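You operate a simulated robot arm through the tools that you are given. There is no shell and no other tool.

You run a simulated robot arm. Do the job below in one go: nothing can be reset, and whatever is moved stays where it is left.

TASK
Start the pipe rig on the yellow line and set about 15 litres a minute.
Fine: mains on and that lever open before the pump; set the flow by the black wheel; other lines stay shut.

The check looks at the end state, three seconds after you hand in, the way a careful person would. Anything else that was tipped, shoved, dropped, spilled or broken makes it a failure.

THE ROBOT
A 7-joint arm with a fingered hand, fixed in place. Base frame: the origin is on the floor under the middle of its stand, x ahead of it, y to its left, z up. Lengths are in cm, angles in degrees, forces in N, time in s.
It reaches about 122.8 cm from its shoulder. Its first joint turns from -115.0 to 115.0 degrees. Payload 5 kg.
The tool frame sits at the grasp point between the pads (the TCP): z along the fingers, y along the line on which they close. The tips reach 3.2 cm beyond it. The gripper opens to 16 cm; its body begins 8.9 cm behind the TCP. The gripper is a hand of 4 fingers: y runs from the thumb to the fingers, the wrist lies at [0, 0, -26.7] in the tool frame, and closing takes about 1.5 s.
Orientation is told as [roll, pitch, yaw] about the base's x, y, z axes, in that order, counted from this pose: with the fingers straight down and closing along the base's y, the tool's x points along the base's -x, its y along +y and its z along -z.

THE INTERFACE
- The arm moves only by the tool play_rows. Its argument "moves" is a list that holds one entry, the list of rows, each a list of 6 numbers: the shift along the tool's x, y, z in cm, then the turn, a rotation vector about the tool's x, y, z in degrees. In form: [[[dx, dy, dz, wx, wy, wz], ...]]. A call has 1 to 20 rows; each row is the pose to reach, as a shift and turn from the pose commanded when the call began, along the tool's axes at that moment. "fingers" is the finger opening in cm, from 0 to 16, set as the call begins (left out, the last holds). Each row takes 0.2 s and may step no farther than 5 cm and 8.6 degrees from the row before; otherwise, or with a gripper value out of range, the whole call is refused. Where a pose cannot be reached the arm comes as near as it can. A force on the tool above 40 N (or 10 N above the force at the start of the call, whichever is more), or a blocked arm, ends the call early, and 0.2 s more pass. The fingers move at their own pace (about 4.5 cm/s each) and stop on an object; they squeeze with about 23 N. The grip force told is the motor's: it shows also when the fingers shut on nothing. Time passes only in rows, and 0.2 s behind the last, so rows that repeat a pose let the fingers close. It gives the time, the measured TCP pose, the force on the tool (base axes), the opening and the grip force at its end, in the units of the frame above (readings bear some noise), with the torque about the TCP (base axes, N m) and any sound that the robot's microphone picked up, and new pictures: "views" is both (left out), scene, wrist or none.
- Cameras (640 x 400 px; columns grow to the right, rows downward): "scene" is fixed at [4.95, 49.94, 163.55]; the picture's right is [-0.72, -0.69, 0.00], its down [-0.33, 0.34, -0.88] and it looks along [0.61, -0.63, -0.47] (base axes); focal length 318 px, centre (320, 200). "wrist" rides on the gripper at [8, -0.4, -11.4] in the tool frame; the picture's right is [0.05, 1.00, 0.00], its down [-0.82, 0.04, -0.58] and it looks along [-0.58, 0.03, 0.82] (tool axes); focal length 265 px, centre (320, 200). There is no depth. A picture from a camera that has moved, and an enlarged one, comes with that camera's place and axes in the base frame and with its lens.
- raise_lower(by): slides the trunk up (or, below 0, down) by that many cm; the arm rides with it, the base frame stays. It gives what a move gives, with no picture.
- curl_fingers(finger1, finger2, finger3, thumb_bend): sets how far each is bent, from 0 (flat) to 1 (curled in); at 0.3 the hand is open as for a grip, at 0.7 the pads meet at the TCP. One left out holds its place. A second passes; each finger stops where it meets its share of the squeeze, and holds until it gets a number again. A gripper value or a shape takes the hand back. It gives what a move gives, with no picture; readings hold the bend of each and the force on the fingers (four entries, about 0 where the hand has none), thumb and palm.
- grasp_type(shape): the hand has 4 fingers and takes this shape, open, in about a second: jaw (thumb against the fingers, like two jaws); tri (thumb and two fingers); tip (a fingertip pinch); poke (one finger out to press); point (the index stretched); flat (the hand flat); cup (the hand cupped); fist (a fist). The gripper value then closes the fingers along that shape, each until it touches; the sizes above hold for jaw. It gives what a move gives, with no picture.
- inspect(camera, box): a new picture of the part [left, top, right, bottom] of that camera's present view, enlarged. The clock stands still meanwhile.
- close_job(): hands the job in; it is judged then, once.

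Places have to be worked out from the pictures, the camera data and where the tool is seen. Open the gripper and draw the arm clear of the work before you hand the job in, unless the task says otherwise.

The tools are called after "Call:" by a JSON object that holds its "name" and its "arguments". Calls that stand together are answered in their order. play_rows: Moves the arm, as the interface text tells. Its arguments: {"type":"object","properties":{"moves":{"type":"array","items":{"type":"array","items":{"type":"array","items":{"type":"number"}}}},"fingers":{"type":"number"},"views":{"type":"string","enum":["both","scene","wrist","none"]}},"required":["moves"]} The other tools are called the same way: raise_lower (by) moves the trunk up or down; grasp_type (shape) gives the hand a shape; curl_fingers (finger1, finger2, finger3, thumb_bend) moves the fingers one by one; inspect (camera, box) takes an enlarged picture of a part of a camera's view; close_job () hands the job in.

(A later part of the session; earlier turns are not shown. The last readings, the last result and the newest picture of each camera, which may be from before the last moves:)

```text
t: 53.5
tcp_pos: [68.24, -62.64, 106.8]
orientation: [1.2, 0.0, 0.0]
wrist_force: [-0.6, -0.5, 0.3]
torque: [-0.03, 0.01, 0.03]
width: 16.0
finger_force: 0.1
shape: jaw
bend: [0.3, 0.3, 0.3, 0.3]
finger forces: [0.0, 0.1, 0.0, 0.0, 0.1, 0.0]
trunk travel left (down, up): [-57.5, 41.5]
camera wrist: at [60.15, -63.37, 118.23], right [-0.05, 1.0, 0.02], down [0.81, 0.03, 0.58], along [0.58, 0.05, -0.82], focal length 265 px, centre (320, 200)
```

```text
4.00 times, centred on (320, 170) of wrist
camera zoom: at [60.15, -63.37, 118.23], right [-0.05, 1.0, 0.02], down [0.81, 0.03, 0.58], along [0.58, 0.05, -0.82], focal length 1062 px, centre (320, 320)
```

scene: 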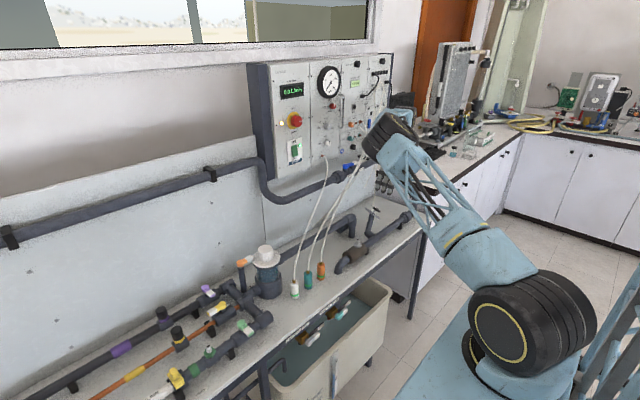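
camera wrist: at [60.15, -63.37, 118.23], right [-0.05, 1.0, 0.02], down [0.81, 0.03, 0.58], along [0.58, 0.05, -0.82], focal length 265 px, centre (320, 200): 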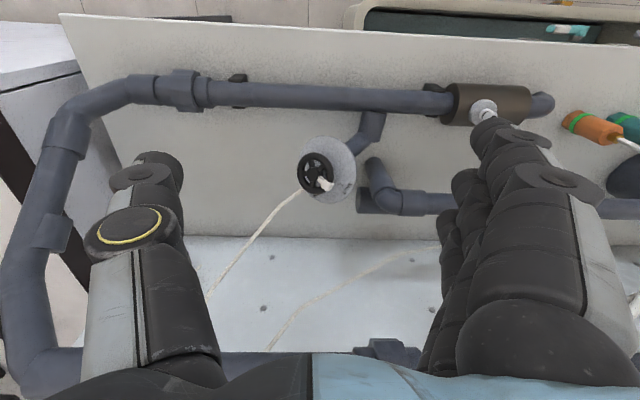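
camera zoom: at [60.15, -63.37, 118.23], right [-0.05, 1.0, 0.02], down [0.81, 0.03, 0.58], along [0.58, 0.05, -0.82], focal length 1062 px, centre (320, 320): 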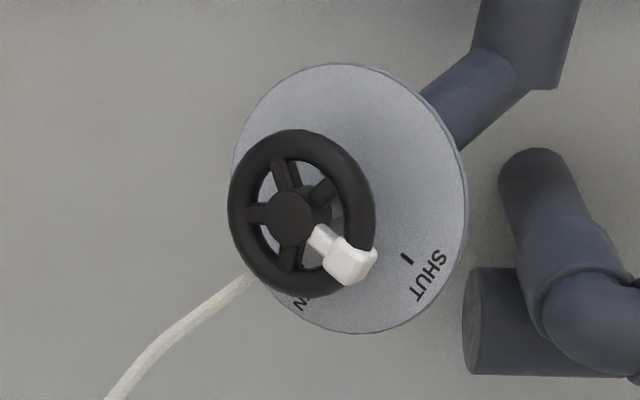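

The pointer is at the SHUT mark, and the OPEN label is partly hidden by the wheel. I'll shift the view about 11 cm toward -y, nearer the wheel's own axis, to read the whole disc.

Call:
{"name": "play_rows", "arguments": {"moves": [[[0, -3, 0.5, 0, 0, 0], [0, -6, 1, 0, 0, 0], [0, -9, 1.5, 0, 0, 0], [0, -11, 2, 0, 0, 0]]], "views": "wrist"}}

Call:
{"name": "inspect", "arguments": {"camera": "wrist", "box": [344, 130, 472, 210]}}

```text
t: 54.5
tcp_pos: [67.66, -72.83, 104.4]
orientation: [1.2, -0.1, 0.0]
wrist_force: [0.4, 1.2, -0.4]
torque: [-0.07, 0.05, -0.01]
width: 15.99
finger_force: 0.0
shape: jaw
bend: [0.3, 0.3, 0.3, 0.3]
finger forces: [0.0, 0.0, 0.0, 0.1, 0.0, 0.0]
out of reach, approached as far as the arm can: row 4
trunk travel left (down, up): [-57.5, 41.5]
camera wrist: at [59.49, -73.54, 115.85], right [-0.05, 1.0, 0.02], down [0.82, 0.03, 0.58], along [0.58, 0.05, -0.82], focal length 265 px, centre (320, 200)
```

wrist: 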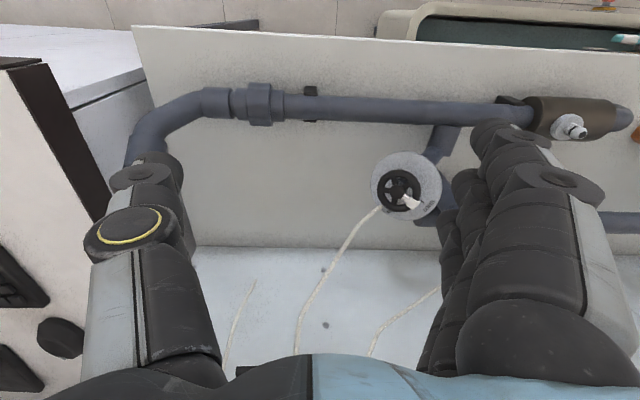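

```text
5.00 times, centred on (408, 170) of wrist
camera zoom: at [59.49, -73.54, 115.85], right [-0.05, 1.0, 0.02], down [0.82, 0.03, 0.58], along [0.58, 0.05, -0.82], focal length 1327 px, centre (-120, 350)
```

zoom: 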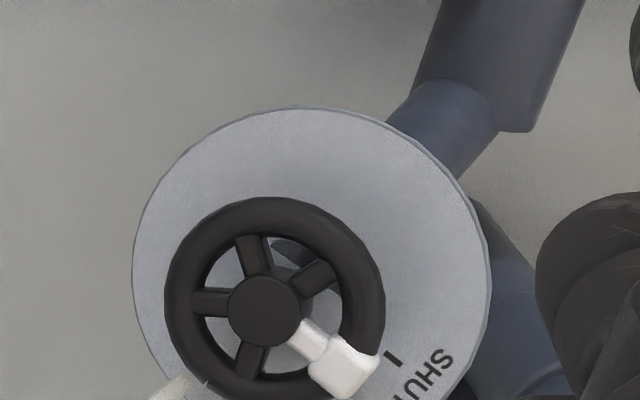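

The arm is at the edge of its reach here, but I can see the wheel almost on its axis. I'll look closely at the white hose that seems to run up to the wheel, and at the rest of the disc.

Call:
{"name": "inspect", "arguments": {"camera": "wrist", "box": [352, 170, 432, 220]}}

Call:
{"name": "inspect", "arguments": {"camera": "wrist", "box": [200, 140, 480, 315]}}

Call:
{"name": "inspect", "arguments": {"camera": "scene", "box": [330, 120, 410, 220]}}

```text
8.00 times, centred on (392, 195) of wrist
camera zoom: at [59.49, -73.54, 115.85], right [-0.05, 1.0, 0.02], down [0.82, 0.03, 0.58], along [0.58, 0.05, -0.82], focal length 2123 px, centre (-256, 240)
```

zoom: 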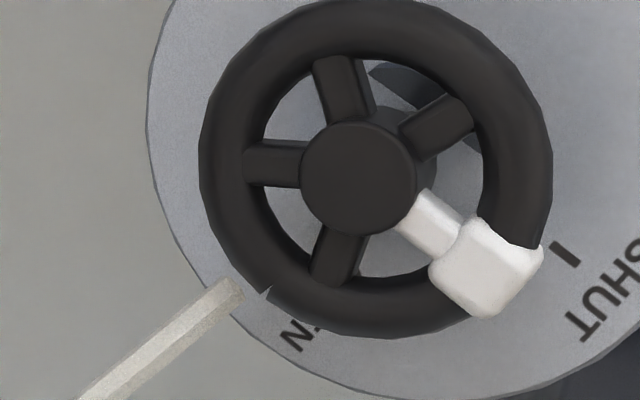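

```text
2.29 times, centred on (340, 228) of wrist
camera zoom: at [59.49, -73.54, 115.85], right [-0.05, 1.0, 0.02], down [0.82, 0.03, 0.58], along [0.58, 0.05, -0.82], focal length 607 px, centre (274, 137)
```

zoom: 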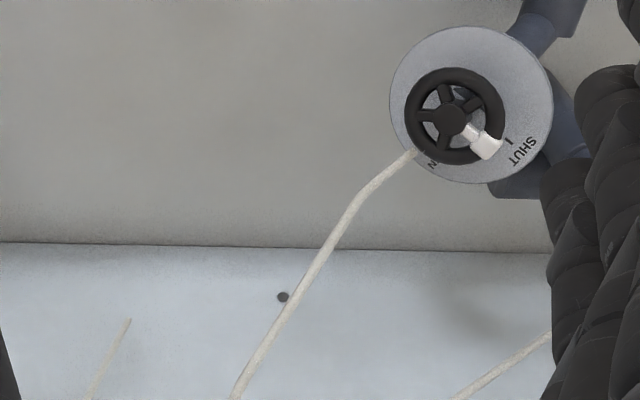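

```text
4.00 times, centred on (370, 170) of scene
camera zoom: at [4.95, 49.94, 163.55], right [-0.72, -0.69, 0.0], down [-0.33, 0.34, -0.88], along [0.61, -0.63, -0.47], focal length 1272 px, centre (120, 320)
```

zoom: 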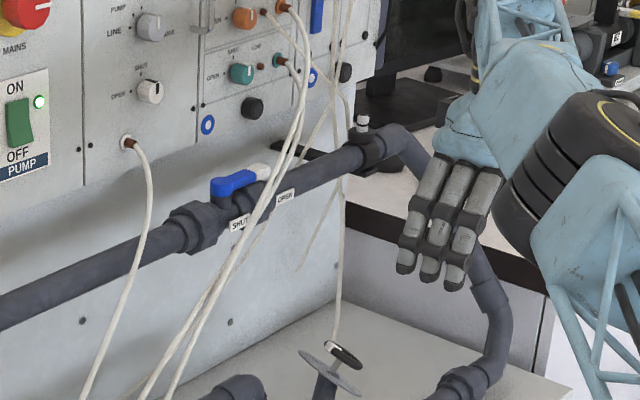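

The hose's loose end hangs right beside the wheel on its +x side, so I should keep fingers away from there. I'll yaw the hand +90° so the camera looks down the wheel's axis, pulling in a little to stay within reach.

Call:
{"name": "play_rows", "arguments": {"moves": [[[0, 0.6, -0.2, 0, 0, -8], [0, 1.2, -0.4, 0, 0, -16], [0, 1.8, -0.6, 0, 0, -24], [0, 2.4, -0.8, 0, 0, -32], [0, 3, -1, 0, 0, -40], [0, 3.6, -1.2, 0, 0, -48], [0, 4.2, -1.4, 0, 0, -56], [0, 4.8, -1.6, 0, 0, -64], [0, 5.4, -1.8, 0, 0, -72], [0, 6, -2, 0, 0, -80], [0, 6.5, -2, 0, 0, -88]]]}}

```text
t: 56.9
tcp_pos: [67.54, -66.73, 106.69]
orientation: [-0.1, -1.2, 88.0]
wrist_force: [-0.7, -0.4, 0.1]
torque: [0.01, -0.03, -0.04]
width: 16.01
finger_force: 0.0
shape: jaw
bend: [0.3, 0.3, 0.3, 0.3]
finger forces: [0.1, 0.1, 0.0, 0.0, 0.0, 0.0]
trunk travel left (down, up): [-57.5, 41.5]
camera wrist: at [67.58, -75.03, 117.92], right [-1.0, -0.02, 0.0], down [-0.01, 0.8, 0.59], along [-0.01, 0.59, -0.8], focal length 265 px, centre (320, 200)
```

scene: 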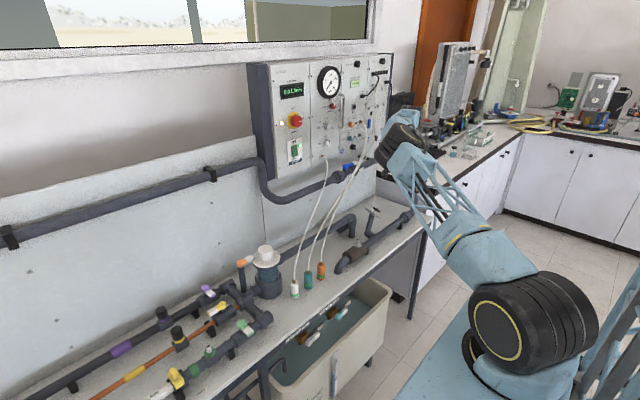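
wrist: 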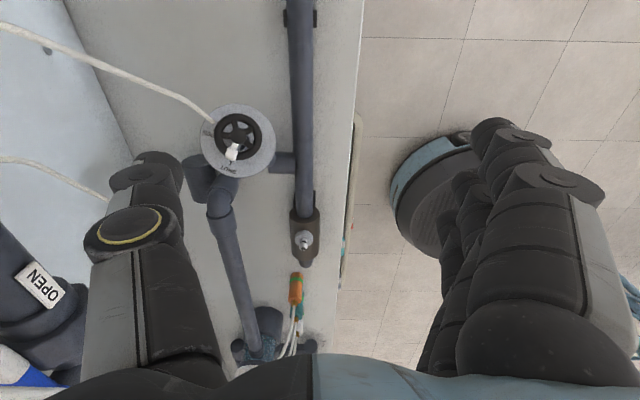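

Call:
{"name": "inspect", "arguments": {"camera": "wrist", "box": [186, 90, 298, 190]}}

Call:
{"name": "inspect", "arguments": {"camera": "wrist", "box": [192, 100, 272, 150]}}

```text
4.00 times, centred on (242, 140) of wrist
camera zoom: at [67.58, -75.03, 117.92], right [-1.0, -0.02, 0.0], down [-0.01, 0.8, 0.59], along [-0.01, 0.59, -0.8], focal length 1062 px, centre (632, 440)
```

zoom: 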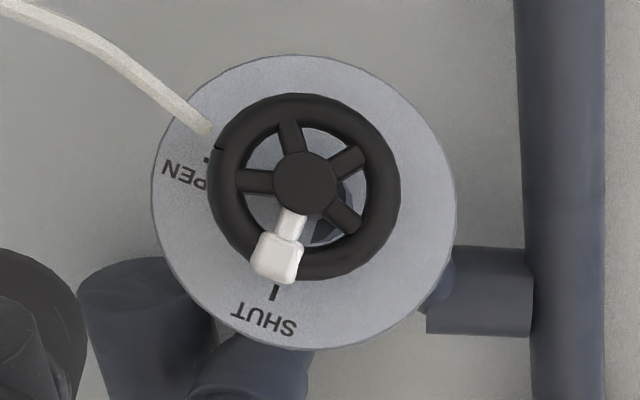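

```text
8.00 times, centred on (232, 125) of wrist
camera zoom: at [67.58, -75.03, 117.92], right [-1.0, -0.02, 0.0], down [-0.01, 0.8, 0.59], along [-0.01, 0.59, -0.8], focal length 2123 px, centre (1024, 800)
```

zoom: 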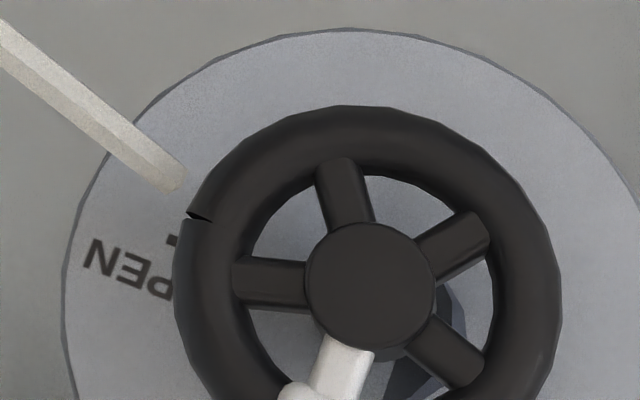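

Now the disc is clear. The pointer is at SHUT, with the OPEN mark about 95° clockwise (or 265° counter-clockwise) of it, and the loose hose end sits near the OPEN mark. I'll come in tilted with the fingers away from the hose, starting with the hand's roll at this safe height.

Call:
{"name": "play_rows", "arguments": {"moves": [[[0, 0, 0, 0, 0, 8.2], [0, 0, 0, 0, 0, 16.4], [0, 0, 0, 0, 0, 24.6], [0, 0, 0, 0, 0, 32.8], [0, 0, 0, 0, 0, 41], [0, 0, 0, 0, 0, 49.2], [0, 0, 0, 0, 0, 57.4], [0, 0, 0, 0, 0, 65.6], [0, 0, 0, 0, 0, 73.8], [0, 0, 0, 0, 0, 82], [0, 0, 0, 0, 0, 90.2], [0, 0, 0, 0, 0, 98.4], [0, 0, 0, 0, 0, 106.6], [0, 0, 0, 0, 0, 114.8], [0, 0, 0, 0, 0, 123], [0, 0, 0, 0, 0, 131], [0, 0, 0, 0, 0, 139]]], "fingers": 10, "views": "wrist"}}

```text
t: 60.5
tcp_pos: [67.71, -66.87, 106.62]
orientation: [0.8, 0.9, -51.1]
wrist_force: [-0.1, -0.1, 0.1]
torque: [0.0, 0.0, 0.02]
width: 10.07
finger_force: 0.1
shape: jaw
bend: [0.7, 0.7, 0.7, 0.68]
finger forces: [0.1, 0.0, 0.0, 0.0, 0.0, 0.1]
trunk travel left (down, up): [-57.5, 41.5]
camera wrist: at [62.2, -61.03, 118.22], right [0.75, 0.67, 0.02], down [0.54, -0.62, 0.56], along [0.39, -0.41, -0.83], focal length 265 px, centre (320, 200)
```

wrist: 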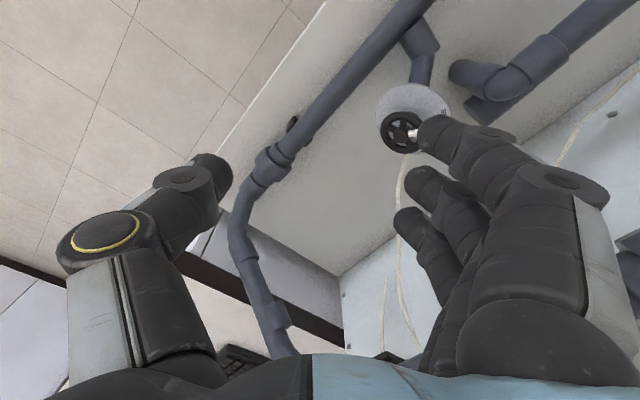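

Rolled as planned. I'll now tilt the hand toward the wheel's axis, stopping about 15 cm short of the wheel along the approach line.

Call:
{"name": "play_rows", "arguments": {"moves": [[[-0.5, 0.1, 0.8, -6, 0.1, 0], [-1, 0.2, 1.6, -12, 0.2, 0], [-1.4, 0.4, 2.4, -18, 0.4, 0], [-1.8, 0.5, 3.2, -24, 0.5, 0], [-2.2, 0.6, 4.2, -30, 0.6, 0], [-2.66, 0.75, 5, -35.9, 0.8, 0]]]}}

```text
t: 61.9
tcp_pos: [69.91, -68.28, 101.68]
orientation: [36.8, 1.7, -51.0]
wrist_force: [0.1, -0.6, 0.5]
torque: [0.03, 0.04, 0.03]
width: 10.04
finger_force: 0.2
shape: jaw
bend: [0.7, 0.7, 0.7, 0.68]
finger forces: [0.1, 0.0, 0.0, 0.1, 0.0, 0.0]
trunk travel left (down, up): [-57.5, 41.5]
camera wrist: at [59.4, -66.77, 110.75], right [0.6, 0.53, 0.6], down [0.28, -0.84, 0.46], along [0.75, -0.11, -0.65], focal length 265 px, centre (320, 200)
```

scene: 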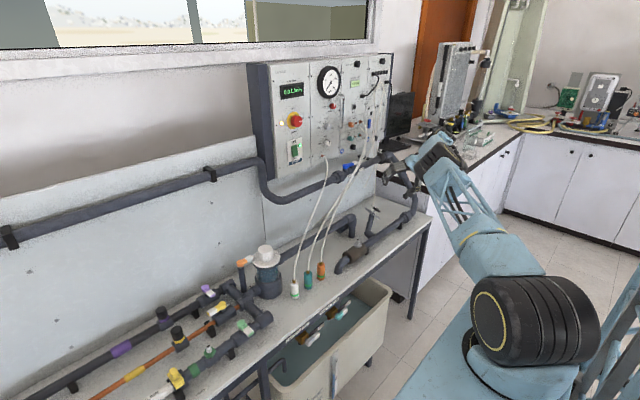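
wrist: 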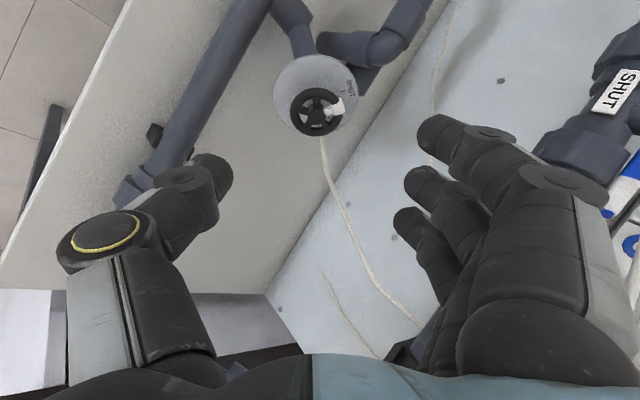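

The hand is aligned about 15 cm from the wheel and the hose lies between thumb and fingers, off to one side. I'll zoom to check the lateral alignment.

Call:
{"name": "inspect", "arguments": {"camera": "wrist", "box": [240, 40, 400, 140]}}

Call:
{"name": "inspect", "arguments": {"camera": "scene", "box": [340, 140, 436, 230]}}

```text
4.00 times, centred on (320, 90) of wrist
camera zoom: at [59.4, -66.77, 110.75], right [0.6, 0.53, 0.6], down [0.28, -0.84, 0.46], along [0.75, -0.11, -0.65], focal length 1062 px, centre (320, 640)
```

zoom: 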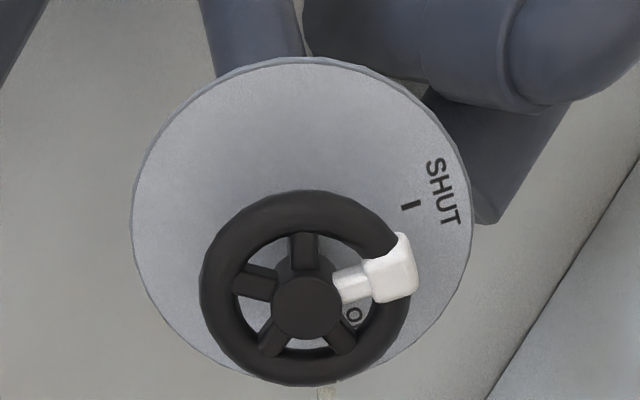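

```text
4.44 times, centred on (388, 185) of scene
camera zoom: at [4.95, 49.94, 163.55], right [-0.72, -0.69, 0.0], down [-0.33, 0.34, -0.88], along [0.61, -0.63, -0.47], focal length 1413 px, centre (18, 267)
```

zoom: 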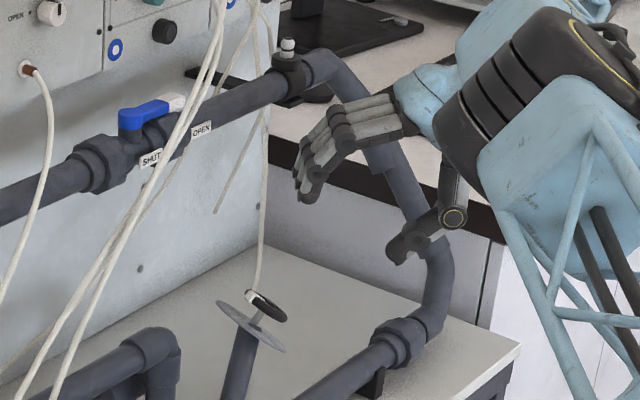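

Alignment is within half a centimetre. I'll correct that, roll back 8° for more hose clearance, and advance 8 cm, then look again.

Call:
{"name": "play_rows", "arguments": {"moves": [[[-0.2, -0.2, 2, 0, 0, -4], [-0.4, -0.36, 4, 0, 0, -8], [-0.4, -0.36, 6, 0, 0, -8], [-0.4, -0.36, 8, 0, 0, -8]]]}}

Call:
{"name": "inspect", "arguments": {"camera": "wrist", "box": [200, 60, 440, 210]}}

Call:
{"name": "inspect", "arguments": {"camera": "scene", "box": [340, 150, 436, 230]}}

```text
t: 62.9
tcp_pos: [73.6, -65.66, 94.89]
orientation: [36.7, -3.0, -44.4]
wrist_force: [-0.3, 0.0, -0.3]
torque: [0.01, 0.01, 0.0]
width: 10.06
finger_force: 0.1
shape: jaw
bend: [0.7, 0.7, 0.7, 0.68]
finger forces: [0.1, 0.0, 0.1, 0.1, 0.0, 0.0]
trunk travel left (down, up): [-57.5, 41.5]
camera wrist: at [62.39, -64.77, 103.43], right [0.5, 0.63, 0.59], down [0.34, -0.77, 0.53], along [0.79, -0.06, -0.61], focal length 265 px, centre (320, 200)
```

scene: 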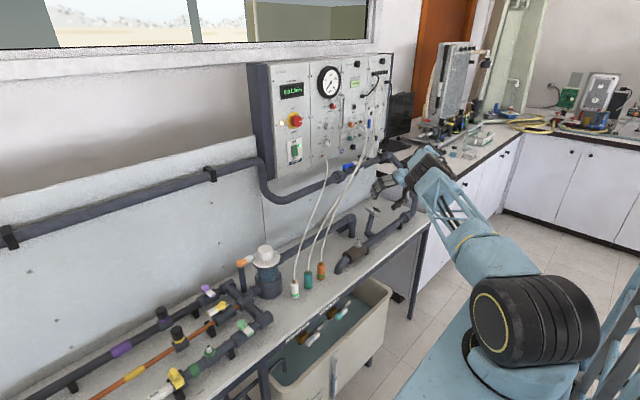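
wrist: 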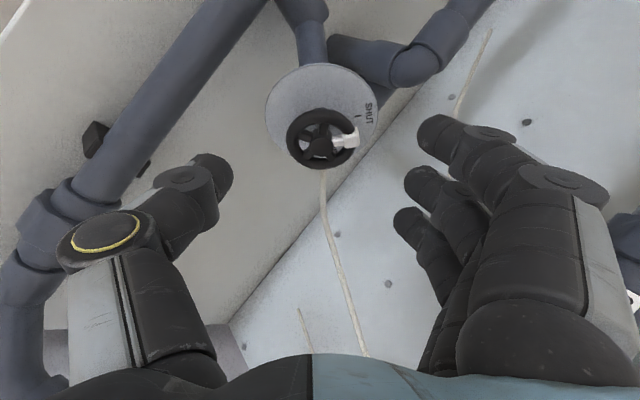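

```text
2.67 times, centred on (320, 135) of wrist
camera zoom: at [62.39, -64.77, 103.43], right [0.5, 0.63, 0.59], down [0.34, -0.77, 0.53], along [0.79, -0.06, -0.61], focal length 708 px, centre (320, 373)
```

zoom: 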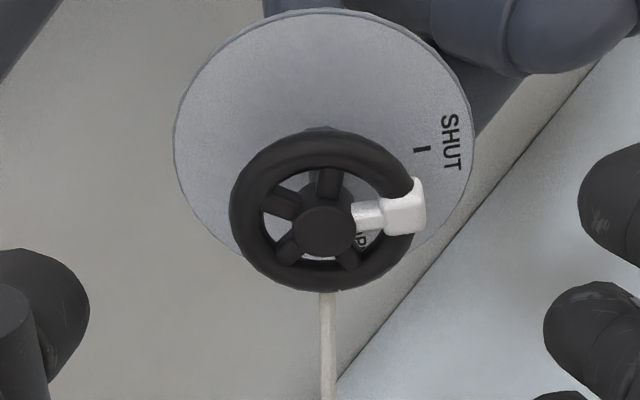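

```text
5.00 times, centred on (388, 190) of scene
camera zoom: at [4.95, 49.94, 163.55], right [-0.72, -0.69, 0.0], down [-0.33, 0.34, -0.88], along [0.61, -0.63, -0.47], focal length 1590 px, centre (-20, 250)
```

zoom: 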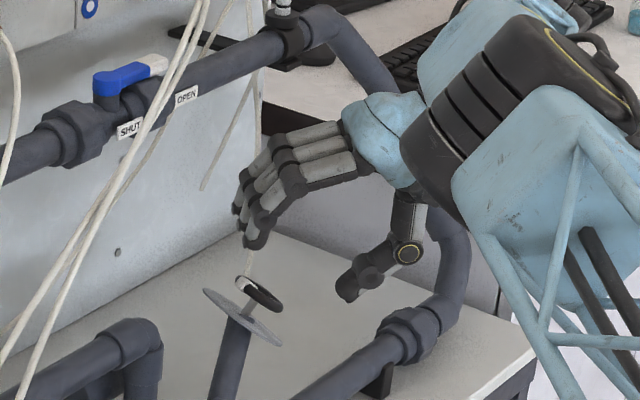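

Aligned on the hub, with the hose directly between thumb and fingers. I'll advance the last 3.4 cm gently.

Call:
{"name": "play_rows", "arguments": {"moves": [[[0, 0, 1.2, 0, 0, 0], [0, 0, 2.3, 0, 0, 0], [0, 0, 3.4, 0, 0, 0]]]}}

Call:
{"name": "inspect", "arguments": {"camera": "wrist", "box": [200, 80, 440, 230]}}

Call:
{"name": "inspect", "arguments": {"camera": "scene", "box": [340, 160, 420, 230]}}

```text
t: 63.6
tcp_pos: [74.91, -64.23, 92.27]
orientation: [36.6, -3.1, -44.4]
wrist_force: [0.4, -0.2, -0.4]
torque: [0.0, -0.01, 0.04]
width: 10.04
finger_force: 0.1
shape: jaw
bend: [0.7, 0.7, 0.7, 0.68]
finger forces: [0.0, 0.1, 0.1, 0.1, 0.0, 0.1]
trunk travel left (down, up): [-57.5, 41.5]
camera wrist: at [63.85, -63.39, 100.78], right [0.5, 0.63, 0.59], down [0.34, -0.77, 0.53], along [0.79, -0.06, -0.6], focal length 265 px, centre (320, 200)
```

scene: 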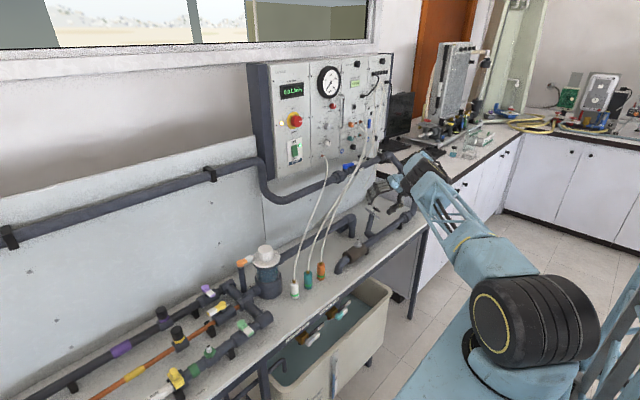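
wrist: 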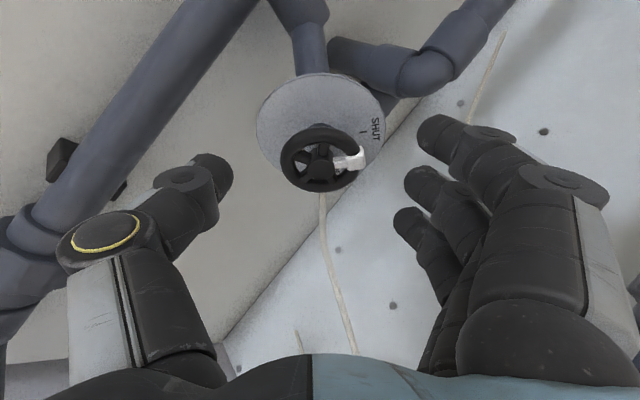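

```text
2.67 times, centred on (320, 155) of wrist
camera zoom: at [63.85, -63.39, 100.78], right [0.5, 0.63, 0.59], down [0.34, -0.77, 0.53], along [0.79, -0.06, -0.6], focal length 708 px, centre (320, 320)
```

zoom: 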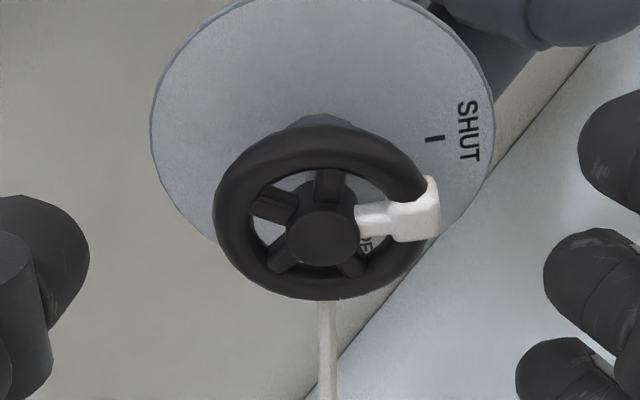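

```text
5.71 times, centred on (380, 195) of scene
camera zoom: at [4.95, 49.94, 163.55], right [-0.72, -0.69, 0.0], down [-0.33, 0.34, -0.88], along [0.61, -0.63, -0.47], focal length 1817 px, centre (-23, 229)
```

zoom: 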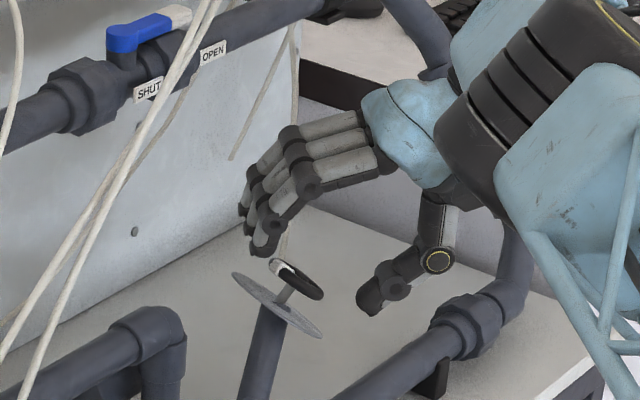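

The fingertips are only just level with the wheel plane, so I'll advance another 1.4 cm so they wrap the rim, still clear of the scale disc.

Call:
{"name": "play_rows", "arguments": {"moves": [[[0, 0, 0.7, 0, 0, 0], [0, 0, 1.4, 0, 0, 0]]], "views": "none"}}

Call:
{"name": "play_rows", "arguments": {"moves": [[[0, 0, 0, 0, 0, 0], [0, 0, 0, 0, 0, 0], [0, 0, 0, 0, 0, 0]]], "fingers": 7.5, "views": "wrist"}}

Call:
{"name": "inspect", "arguments": {"camera": "wrist", "box": [200, 80, 440, 230]}}

Call:
{"name": "inspect", "arguments": {"camera": "scene", "box": [340, 180, 404, 230]}}

```text
t: 64.2
tcp_pos: [75.53, -63.85, 91.07]
orientation: [36.7, -3.1, -44.6]
wrist_force: [0.2, 0.2, -0.2]
torque: [-0.01, 0.03, -0.02]
width: 10.06
finger_force: 0.0
shape: jaw
bend: [0.7, 0.7, 0.7, 0.68]
finger forces: [0.0, 0.0, 0.0, 0.0, 0.0, 0.0]
trunk travel left (down, up): [-57.5, 41.5]
```

```text
t: 65.0
tcp_pos: [75.5, -63.66, 91.13]
orientation: [36.7, -3.1, -44.4]
wrist_force: [0.3, 0.2, 0.6]
torque: [-0.02, 0.03, 0.01]
width: 7.62
finger_force: 0.0
shape: jaw
bend: [0.73, 0.73, 0.73, 0.7]
finger forces: [0.1, 0.0, 0.0, 0.1, 0.0, 0.0]
trunk travel left (down, up): [-57.5, 41.5]
camera wrist: at [64.43, -62.88, 99.65], right [0.5, 0.63, 0.59], down [0.34, -0.77, 0.53], along [0.79, -0.06, -0.61], focal length 265 px, centre (320, 200)
```

wrist: 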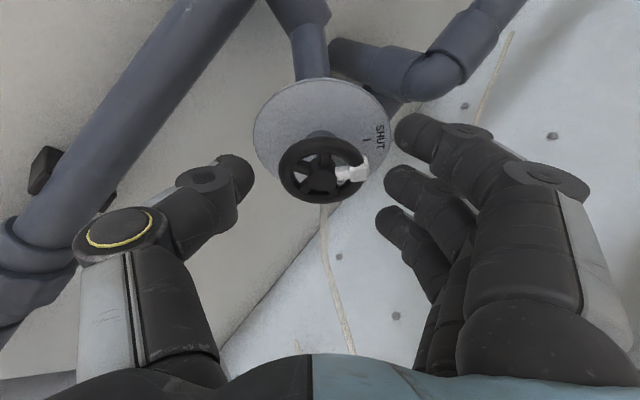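

```text
2.67 times, centred on (320, 155) of wrist
camera zoom: at [64.43, -62.88, 99.65], right [0.5, 0.63, 0.59], down [0.34, -0.77, 0.53], along [0.79, -0.06, -0.61], focal length 708 px, centre (320, 320)
```

zoom: 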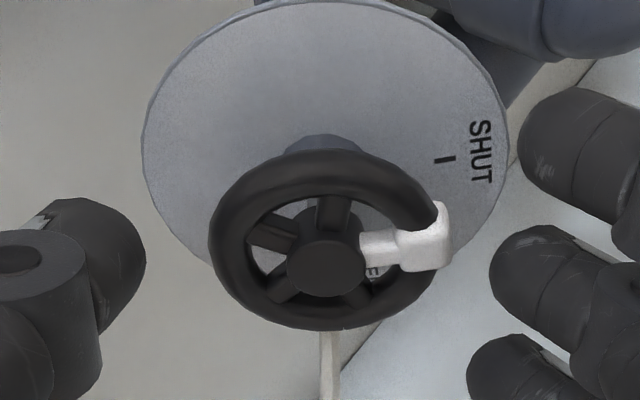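

```text
8.00 times, centred on (372, 205) of scene
camera zoom: at [4.95, 49.94, 163.55], right [-0.72, -0.69, 0.0], down [-0.33, 0.34, -0.88], along [0.61, -0.63, -0.47], focal length 2544 px, centre (-96, 160)
```

zoom: 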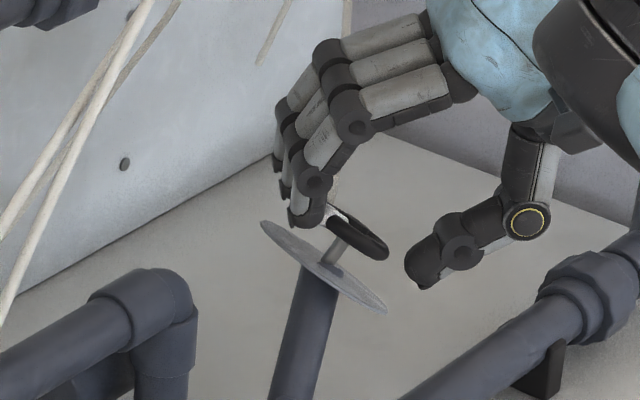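

The rim now sits between thumb and fingers. I'll close gently onto it.

Call:
{"name": "play_rows", "arguments": {"moves": [[[0, 0, 0, 0, 0, 0], [0, 0, 0, 0, 0, 0], [0, 0, 0, 0, 0, 0], [0, 0, 0, 0, 0, 0], [0, 0, 0, 0, 0, 0]]], "fingers": 3.5}}

Call:
{"name": "inspect", "arguments": {"camera": "wrist", "box": [200, 80, 440, 230]}}

Call:
{"name": "inspect", "arguments": {"camera": "scene", "box": [340, 180, 404, 230]}}

```text
t: 66.2
tcp_pos: [75.43, -63.69, 91.21]
orientation: [36.7, -3.2, -44.5]
wrist_force: [0.1, -1.4, 1.6]
torque: [0.0, -0.21, -0.06]
width: 3.44
finger_force: 23.0
shape: jaw
bend: [0.72, 0.73, 0.72, 0.7]
finger forces: [6.8, 7.2, 10.3, 0.0, 18.9, 0.0]
trunk travel left (down, up): [-57.5, 41.5]
camera wrist: at [64.42, -62.9, 99.66], right [0.5, 0.63, 0.59], down [0.34, -0.77, 0.53], along [0.79, -0.06, -0.6], focal length 265 px, centre (320, 200)
```

scene: 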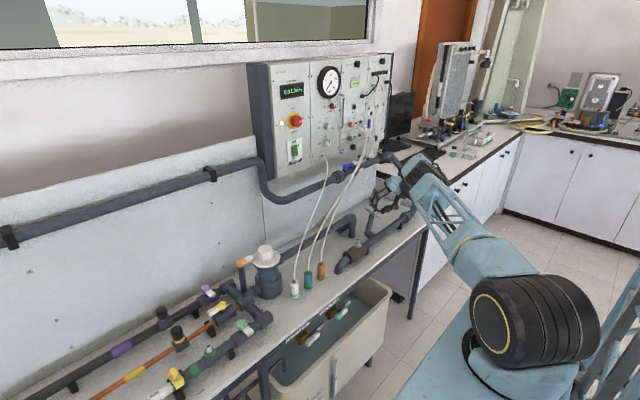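
wrist: 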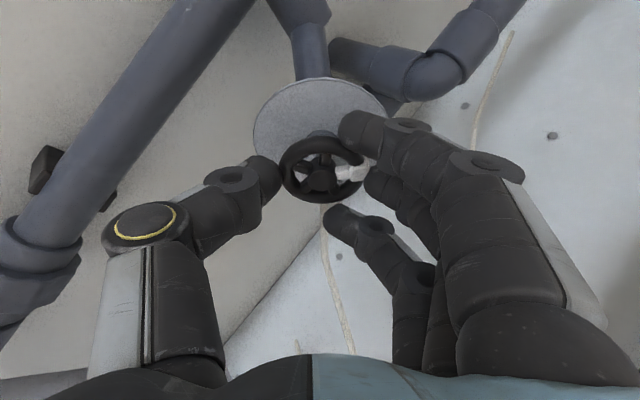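

```text
2.67 times, centred on (320, 155) of wrist
camera zoom: at [64.42, -62.9, 99.66], right [0.5, 0.63, 0.59], down [0.34, -0.77, 0.53], along [0.79, -0.06, -0.6], focal length 708 px, centre (320, 320)
```

zoom: 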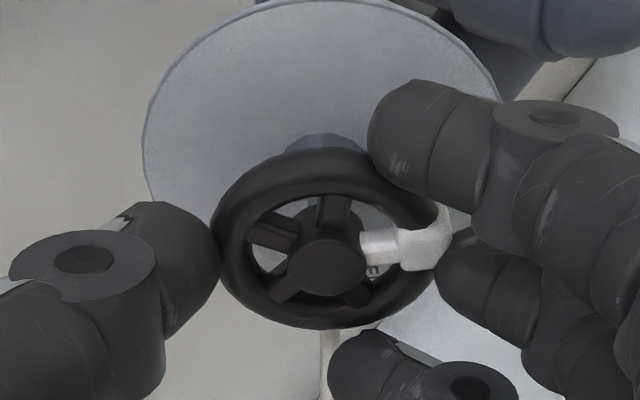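

```text
8.00 times, centred on (372, 205) of scene
camera zoom: at [4.95, 49.94, 163.55], right [-0.72, -0.69, 0.0], down [-0.33, 0.34, -0.88], along [0.61, -0.63, -0.47], focal length 2544 px, centre (-96, 160)
```

zoom: 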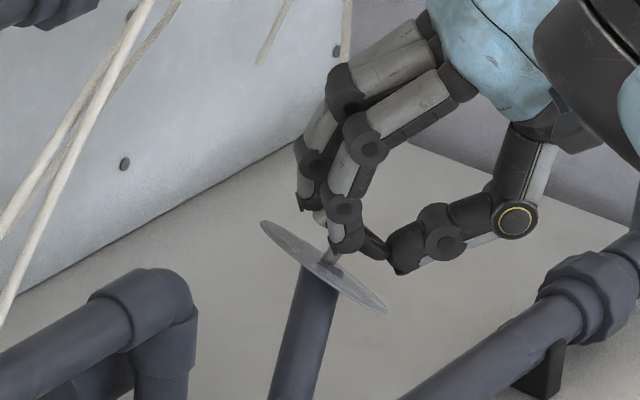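

All three fingers and the thumb hold the rim evenly. I'll try a small counter-clockwise turn (-16°) and watch the torque and the pointer.

Call:
{"name": "play_rows", "arguments": {"moves": [[[0, 0, 0, 0, 0, -4], [0, 0, 0, 0, 0, -8], [0, 0, 0, 0, 0, -12], [0, 0, 0, 0, 0, -16]]], "views": "wrist"}}

Call:
{"name": "inspect", "arguments": {"camera": "wrist", "box": [200, 80, 440, 230]}}

Call:
{"name": "inspect", "arguments": {"camera": "scene", "box": [255, 70, 351, 130]}}

```text
t: 67.2
tcp_pos: [75.55, -63.72, 91.3]
orientation: [34.8, -12.6, -31.3]
wrist_force: [3.4, -5.4, 9.0]
torque: [0.19, -0.33, -0.22]
width: 3.45
finger_force: 23.0
shape: jaw
bend: [0.72, 0.74, 0.72, 0.7]
finger forces: [7.3, 7.3, 18.7, 0.0, 15.9, 0.0]
trunk travel left (down, up): [-57.5, 41.5]
camera wrist: at [63.58, -64.53, 98.44], right [0.28, 0.79, 0.55], down [0.43, -0.61, 0.66], along [0.86, 0.05, -0.51], focal length 265 px, centre (320, 200)
```

wrist: 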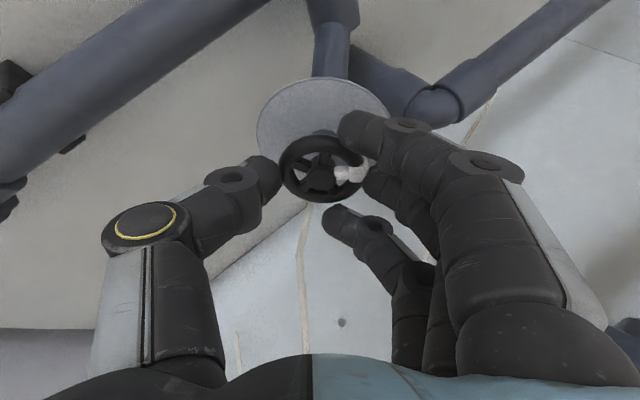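

```text
2.67 times, centred on (320, 155) of wrist
camera zoom: at [63.58, -64.53, 98.44], right [0.28, 0.79, 0.55], down [0.43, -0.61, 0.66], along [0.86, 0.05, -0.51], focal length 708 px, centre (320, 320)
```

zoom: 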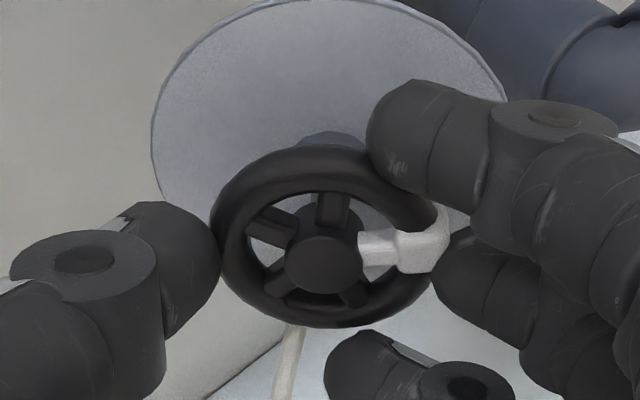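

```text
6.67 times, centred on (303, 100) of scene
camera zoom: at [4.95, 49.94, 163.55], right [-0.72, -0.69, 0.0], down [-0.33, 0.34, -0.88], along [0.61, -0.63, -0.47], focal length 2120 px, centre (433, 867)
```

zoom: 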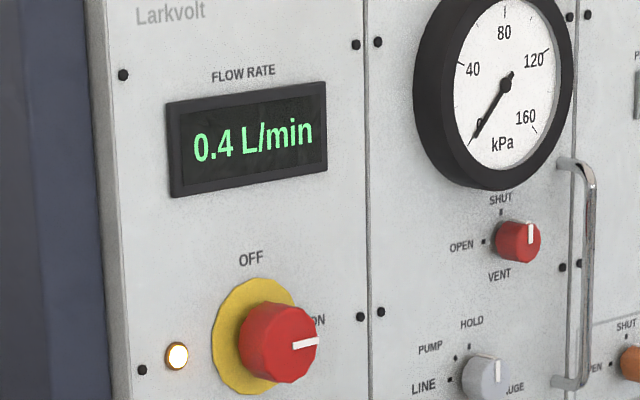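

The wheel turned with the hand and the flow rose to 0.4 L/min, so counter-clockwise opens it. I'll continue another -38°.

Call:
{"name": "play_rows", "arguments": {"moves": [[[0, 0, 0, 0, 0, -5], [0, 0, 0, 0, 0, -10], [0, 0, 0, 0, 0, -15], [0, 0, 0, 0, 0, -20], [0, 0, 0, 0, 0, -25], [0, 0, 0, 0, 0, -30], [0, 0, 0, 0, 0, -34], [0, 0, 0, 0, 0, -38]]], "views": "wrist"}}

Call:
{"name": "inspect", "arguments": {"camera": "wrist", "box": [200, 80, 440, 230]}}

Call:
{"name": "inspect", "arguments": {"camera": "scene", "box": [255, 70, 351, 130]}}

```text
t: 69.0
tcp_pos: [75.54, -63.43, 91.42]
orientation: [20.8, -31.1, 5.0]
wrist_force: [2.5, -2.7, 32.5]
torque: [0.63, -0.86, -0.28]
width: 3.03
finger_force: 22.8
shape: jaw
bend: [0.72, 0.75, 0.74, 0.71]
finger forces: [7.8, 7.5, 41.8, 0.1, 19.2, 0.0]
trunk travel left (down, up): [-57.5, 41.5]
camera wrist: at [63.63, -69.01, 96.36], right [-0.31, 0.91, 0.28], down [0.42, -0.13, 0.9], along [0.85, 0.39, -0.35], focal length 265 px, centre (320, 200)
```

wrist: 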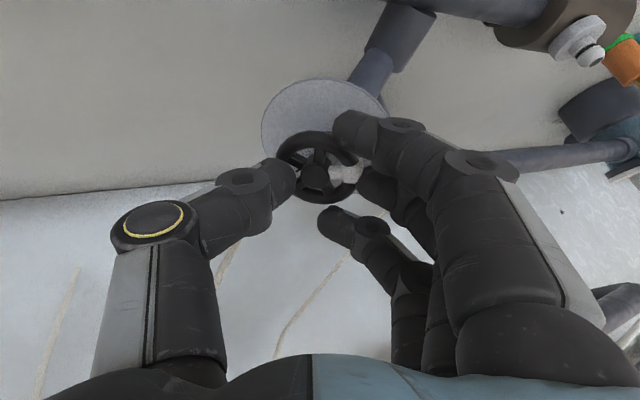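

```text
2.67 times, centred on (320, 155) of wrist
camera zoom: at [63.63, -69.01, 96.36], right [-0.31, 0.91, 0.28], down [0.42, -0.13, 0.9], along [0.85, 0.39, -0.35], focal length 708 px, centre (320, 320)
```

zoom: 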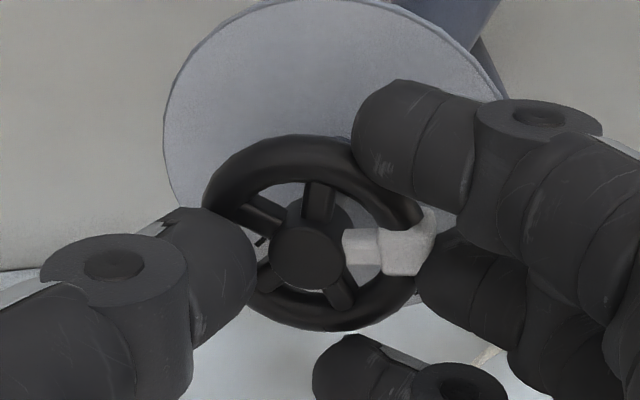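

```text
6.67 times, centred on (303, 100) of scene
camera zoom: at [4.95, 49.94, 163.55], right [-0.72, -0.69, 0.0], down [-0.33, 0.34, -0.88], along [0.61, -0.63, -0.47], focal length 2120 px, centre (433, 867)
```

zoom: 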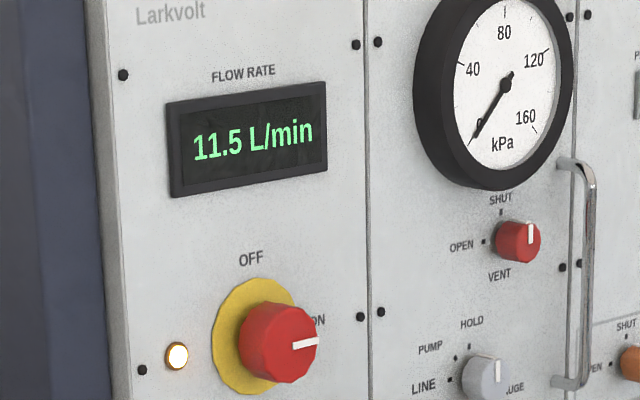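

Flow is already 11.5 L/min. I'll hold still for about a second to see whether it settles there.

Call:
{"name": "play_rows", "arguments": {"moves": [[[0, 0, 0, 0, 0, 0], [0, 0, 0, 0, 0, 0], [0, 0, 0, 0, 0, 0], [0, 0, 0, 0, 0, 0], [0, 0, 0, 0, 0, 0]]], "views": "none"}}

Call:
{"name": "inspect", "arguments": {"camera": "scene", "box": [255, 70, 351, 130]}}

```text
t: 70.2
tcp_pos: [75.49, -63.47, 91.43]
orientation: [20.8, -31.1, 4.7]
wrist_force: [5.3, -1.4, 35.5]
torque: [0.69, -1.02, -0.23]
width: 3.07
finger_force: 22.9
shape: jaw
bend: [0.72, 0.75, 0.74, 0.71]
finger forces: [8.1, 8.0, 45.5, 0.0, 18.9, 0.0]
trunk travel left (down, up): [-57.5, 41.5]
```

```text
6.67 times, centred on (303, 100) of scene
camera zoom: at [4.95, 49.94, 163.55], right [-0.72, -0.69, 0.0], down [-0.33, 0.34, -0.88], along [0.61, -0.63, -0.47], focal length 2120 px, centre (433, 867)
```

zoom: 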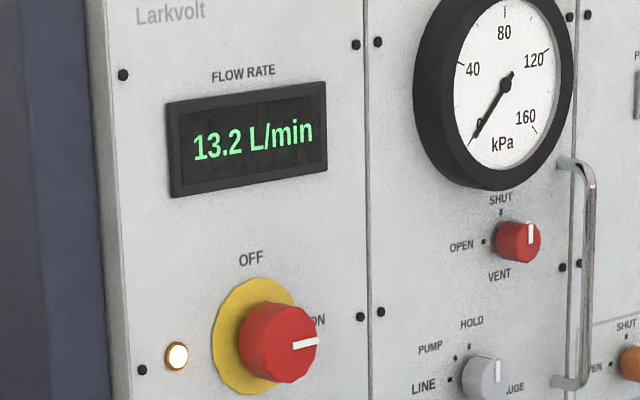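

It's still climbing with a lag, at 13.2 L/min. I'll wait longer for it to settle before turning any more.

Call:
{"name": "play_rows", "arguments": {"moves": [[[0, 0, 0, 0, 0, 0], [0, 0, 0, 0, 0, 0], [0, 0, 0, 0, 0, 0], [0, 0, 0, 0, 0, 0], [0, 0, 0, 0, 0, 0], [0, 0, 0, 0, 0, 0], [0, 0, 0, 0, 0, 0], [0, 0, 0, 0, 0, 0], [0, 0, 0, 0, 0, 0], [0, 0, 0, 0, 0, 0]]], "views": "none"}}

Call:
{"name": "inspect", "arguments": {"camera": "scene", "box": [255, 70, 351, 130]}}

```text
t: 72.5
tcp_pos: [75.58, -63.56, 91.55]
orientation: [20.8, -31.1, 4.8]
wrist_force: [9.1, -0.1, 35.8]
torque: [0.77, -1.11, -0.28]
width: 3.02
finger_force: 22.7
shape: jaw
bend: [0.72, 0.75, 0.74, 0.71]
finger forces: [8.0, 8.0, 48.0, 0.1, 18.7, 0.0]
trunk travel left (down, up): [-57.5, 41.5]
```

```text
6.67 times, centred on (303, 100) of scene
camera zoom: at [4.95, 49.94, 163.55], right [-0.72, -0.69, 0.0], down [-0.33, 0.34, -0.88], along [0.61, -0.63, -0.47], focal length 2120 px, centre (433, 867)
```

zoom: 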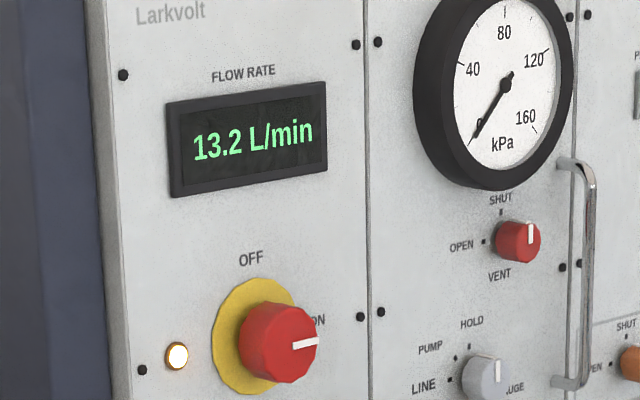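

It has settled at 13.2 L/min. I need slightly more, so I'll turn another -6° while easing back 0.4 cm to take the load off the fingers, then wait.

Call:
{"name": "play_rows", "arguments": {"moves": [[[0, 0, -0.2, 0, 0, -2], [0, 0, -0.3, 0, 0, -4], [0, 0, -0.4, 0, 0, -6], [0, 0, -0.4, 0, 0, -6], [0, 0, -0.4, 0, 0, -6], [0, 0, -0.4, 0, 0, -6], [0, 0, -0.4, 0, 0, -6], [0, 0, -0.4, 0, 0, -6], [0, 0, -0.4, 0, 0, -6], [0, 0, -0.4, 0, 0, -6], [0, 0, -0.4, 0, 0, -6]]], "views": "wrist"}}

Call:
{"name": "inspect", "arguments": {"camera": "scene", "box": [255, 70, 351, 130]}}

Call:
{"name": "inspect", "arguments": {"camera": "wrist", "box": [200, 80, 440, 230]}}

```text
t: 74.8
tcp_pos: [75.4, -63.65, 91.6]
orientation: [17.3, -33.0, 11.5]
wrist_force: [23.2, 10.5, 17.5]
torque: [0.68, -1.01, -0.18]
width: 2.85
finger_force: 23.5
shape: jaw
bend: [0.72, 0.74, 0.73, 0.71]
finger forces: [6.8, 6.6, 37.8, 0.0, 11.1, 0.1]
trunk travel left (down, up): [-57.5, 41.5]
camera wrist: at [63.84, -69.89, 96.31], right [-0.39, 0.89, 0.22], down [0.4, -0.05, 0.92], along [0.83, 0.45, -0.33], focal length 265 px, centre (320, 200)
```

wrist: 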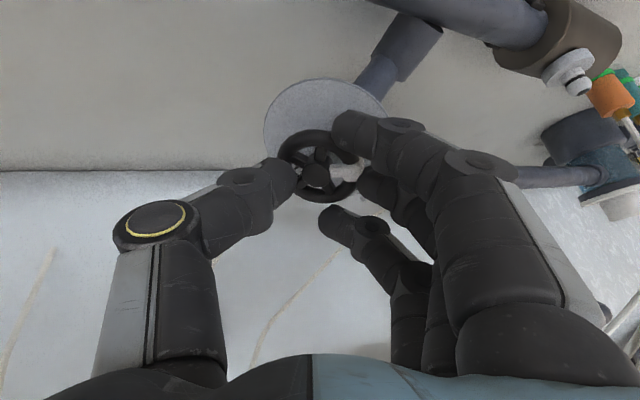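

```text
6.67 times, centred on (303, 100) of scene
camera zoom: at [4.95, 49.94, 163.55], right [-0.72, -0.69, 0.0], down [-0.33, 0.34, -0.88], along [0.61, -0.63, -0.47], focal length 2120 px, centre (433, 867)
```

zoom: 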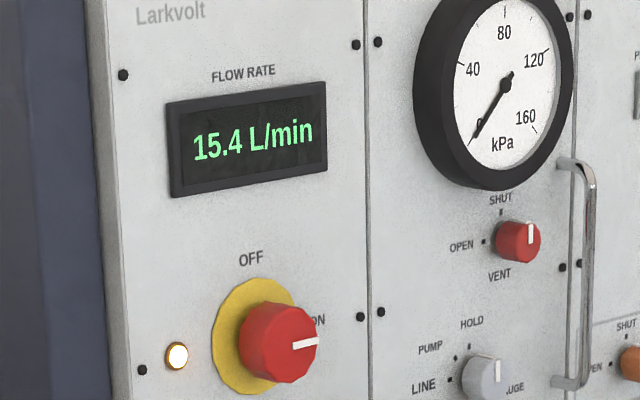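

```text
2.67 times, centred on (320, 155) of wrist
camera zoom: at [63.84, -69.89, 96.31], right [-0.39, 0.89, 0.22], down [0.4, -0.05, 0.92], along [0.83, 0.45, -0.33], focal length 708 px, centre (320, 320)
```

zoom: 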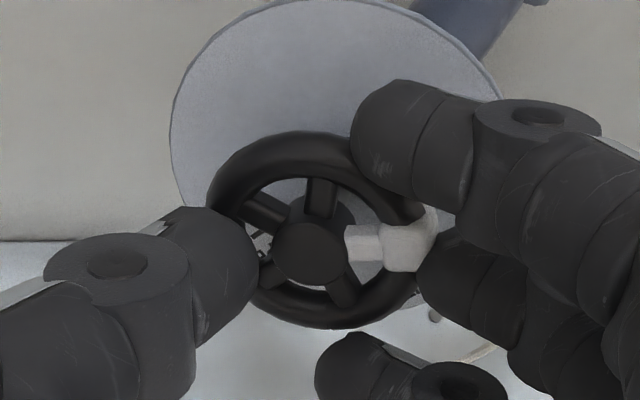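

Flow has reached 15.4 L/min. I'll open the hand gradually to release the rim without nudging it.

Call:
{"name": "play_rows", "arguments": {"moves": [[[0, 0, 0, 0, 0, 0], [0, 0, 0, 0, 0, 0], [0, 0, 0, 0, 0, 0]]], "fingers": 5, "views": "none"}}

Call:
{"name": "play_rows", "arguments": {"moves": [[[0, 0, 0, 0, 0, 0], [0, 0, 0, 0, 0, 0], [0, 0, 0, 0, 0, 0], [0, 0, 0, 0, 0, 0]]], "fingers": 8, "views": "wrist"}}

Call:
{"name": "inspect", "arguments": {"camera": "scene", "box": [255, 70, 351, 130]}}

Call:
{"name": "inspect", "arguments": {"camera": "wrist", "box": [200, 80, 440, 230]}}

```text
t: 75.7
tcp_pos: [75.33, -63.75, 91.39]
orientation: [17.5, -32.8, 11.3]
wrist_force: [-0.7, 0.5, 0.3]
torque: [0.01, -0.03, -0.01]
width: 4.97
finger_force: 0.1
shape: jaw
bend: [0.73, 0.73, 0.73, 0.7]
finger forces: [0.0, 0.1, 0.1, 0.1, 0.0, 0.0]
trunk travel left (down, up): [-57.5, 41.5]
```

```text
t: 76.7
tcp_pos: [75.43, -63.77, 91.5]
orientation: [17.4, -32.7, 11.4]
wrist_force: [0.1, 0.6, 0.0]
torque: [0.01, -0.01, -0.01]
width: 7.91
finger_force: 0.1
shape: jaw
bend: [0.72, 0.72, 0.72, 0.7]
finger forces: [0.0, 0.1, 0.1, 0.1, 0.1, 0.0]
trunk travel left (down, up): [-57.5, 41.5]
camera wrist: at [63.74, -70.05, 96.2], right [-0.39, 0.89, 0.22], down [0.4, -0.05, 0.92], along [0.83, 0.45, -0.33], focal length 265 px, centre (320, 200)
```

wrist: 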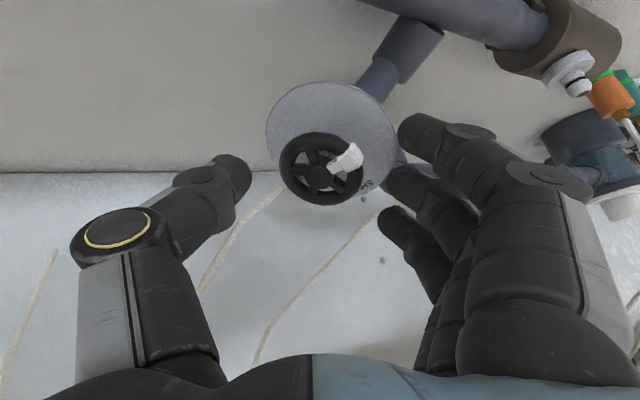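

```text
6.67 times, centred on (303, 100) of scene
camera zoom: at [4.95, 49.94, 163.55], right [-0.72, -0.69, 0.0], down [-0.33, 0.34, -0.88], along [0.61, -0.63, -0.47], focal length 2120 px, centre (433, 867)
```

zoom: 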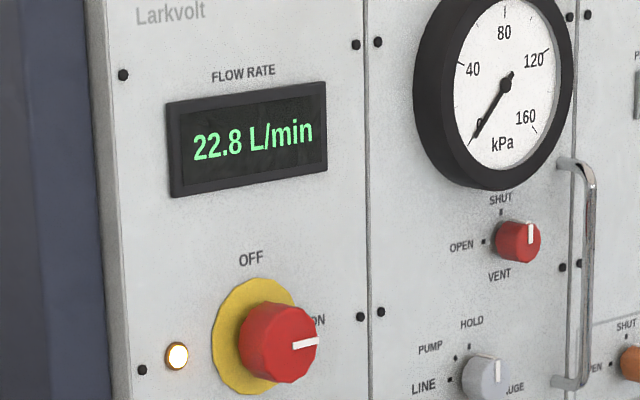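

```text
2.67 times, centred on (320, 155) of wrist
camera zoom: at [63.74, -70.05, 96.2], right [-0.39, 0.89, 0.22], down [0.4, -0.05, 0.92], along [0.83, 0.45, -0.33], focal length 708 px, centre (320, 320)
```

zoom: 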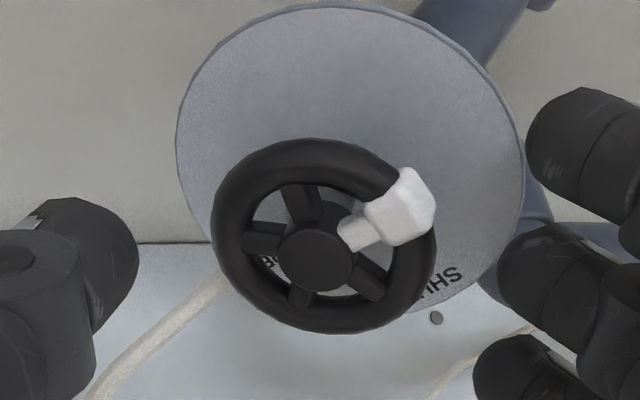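

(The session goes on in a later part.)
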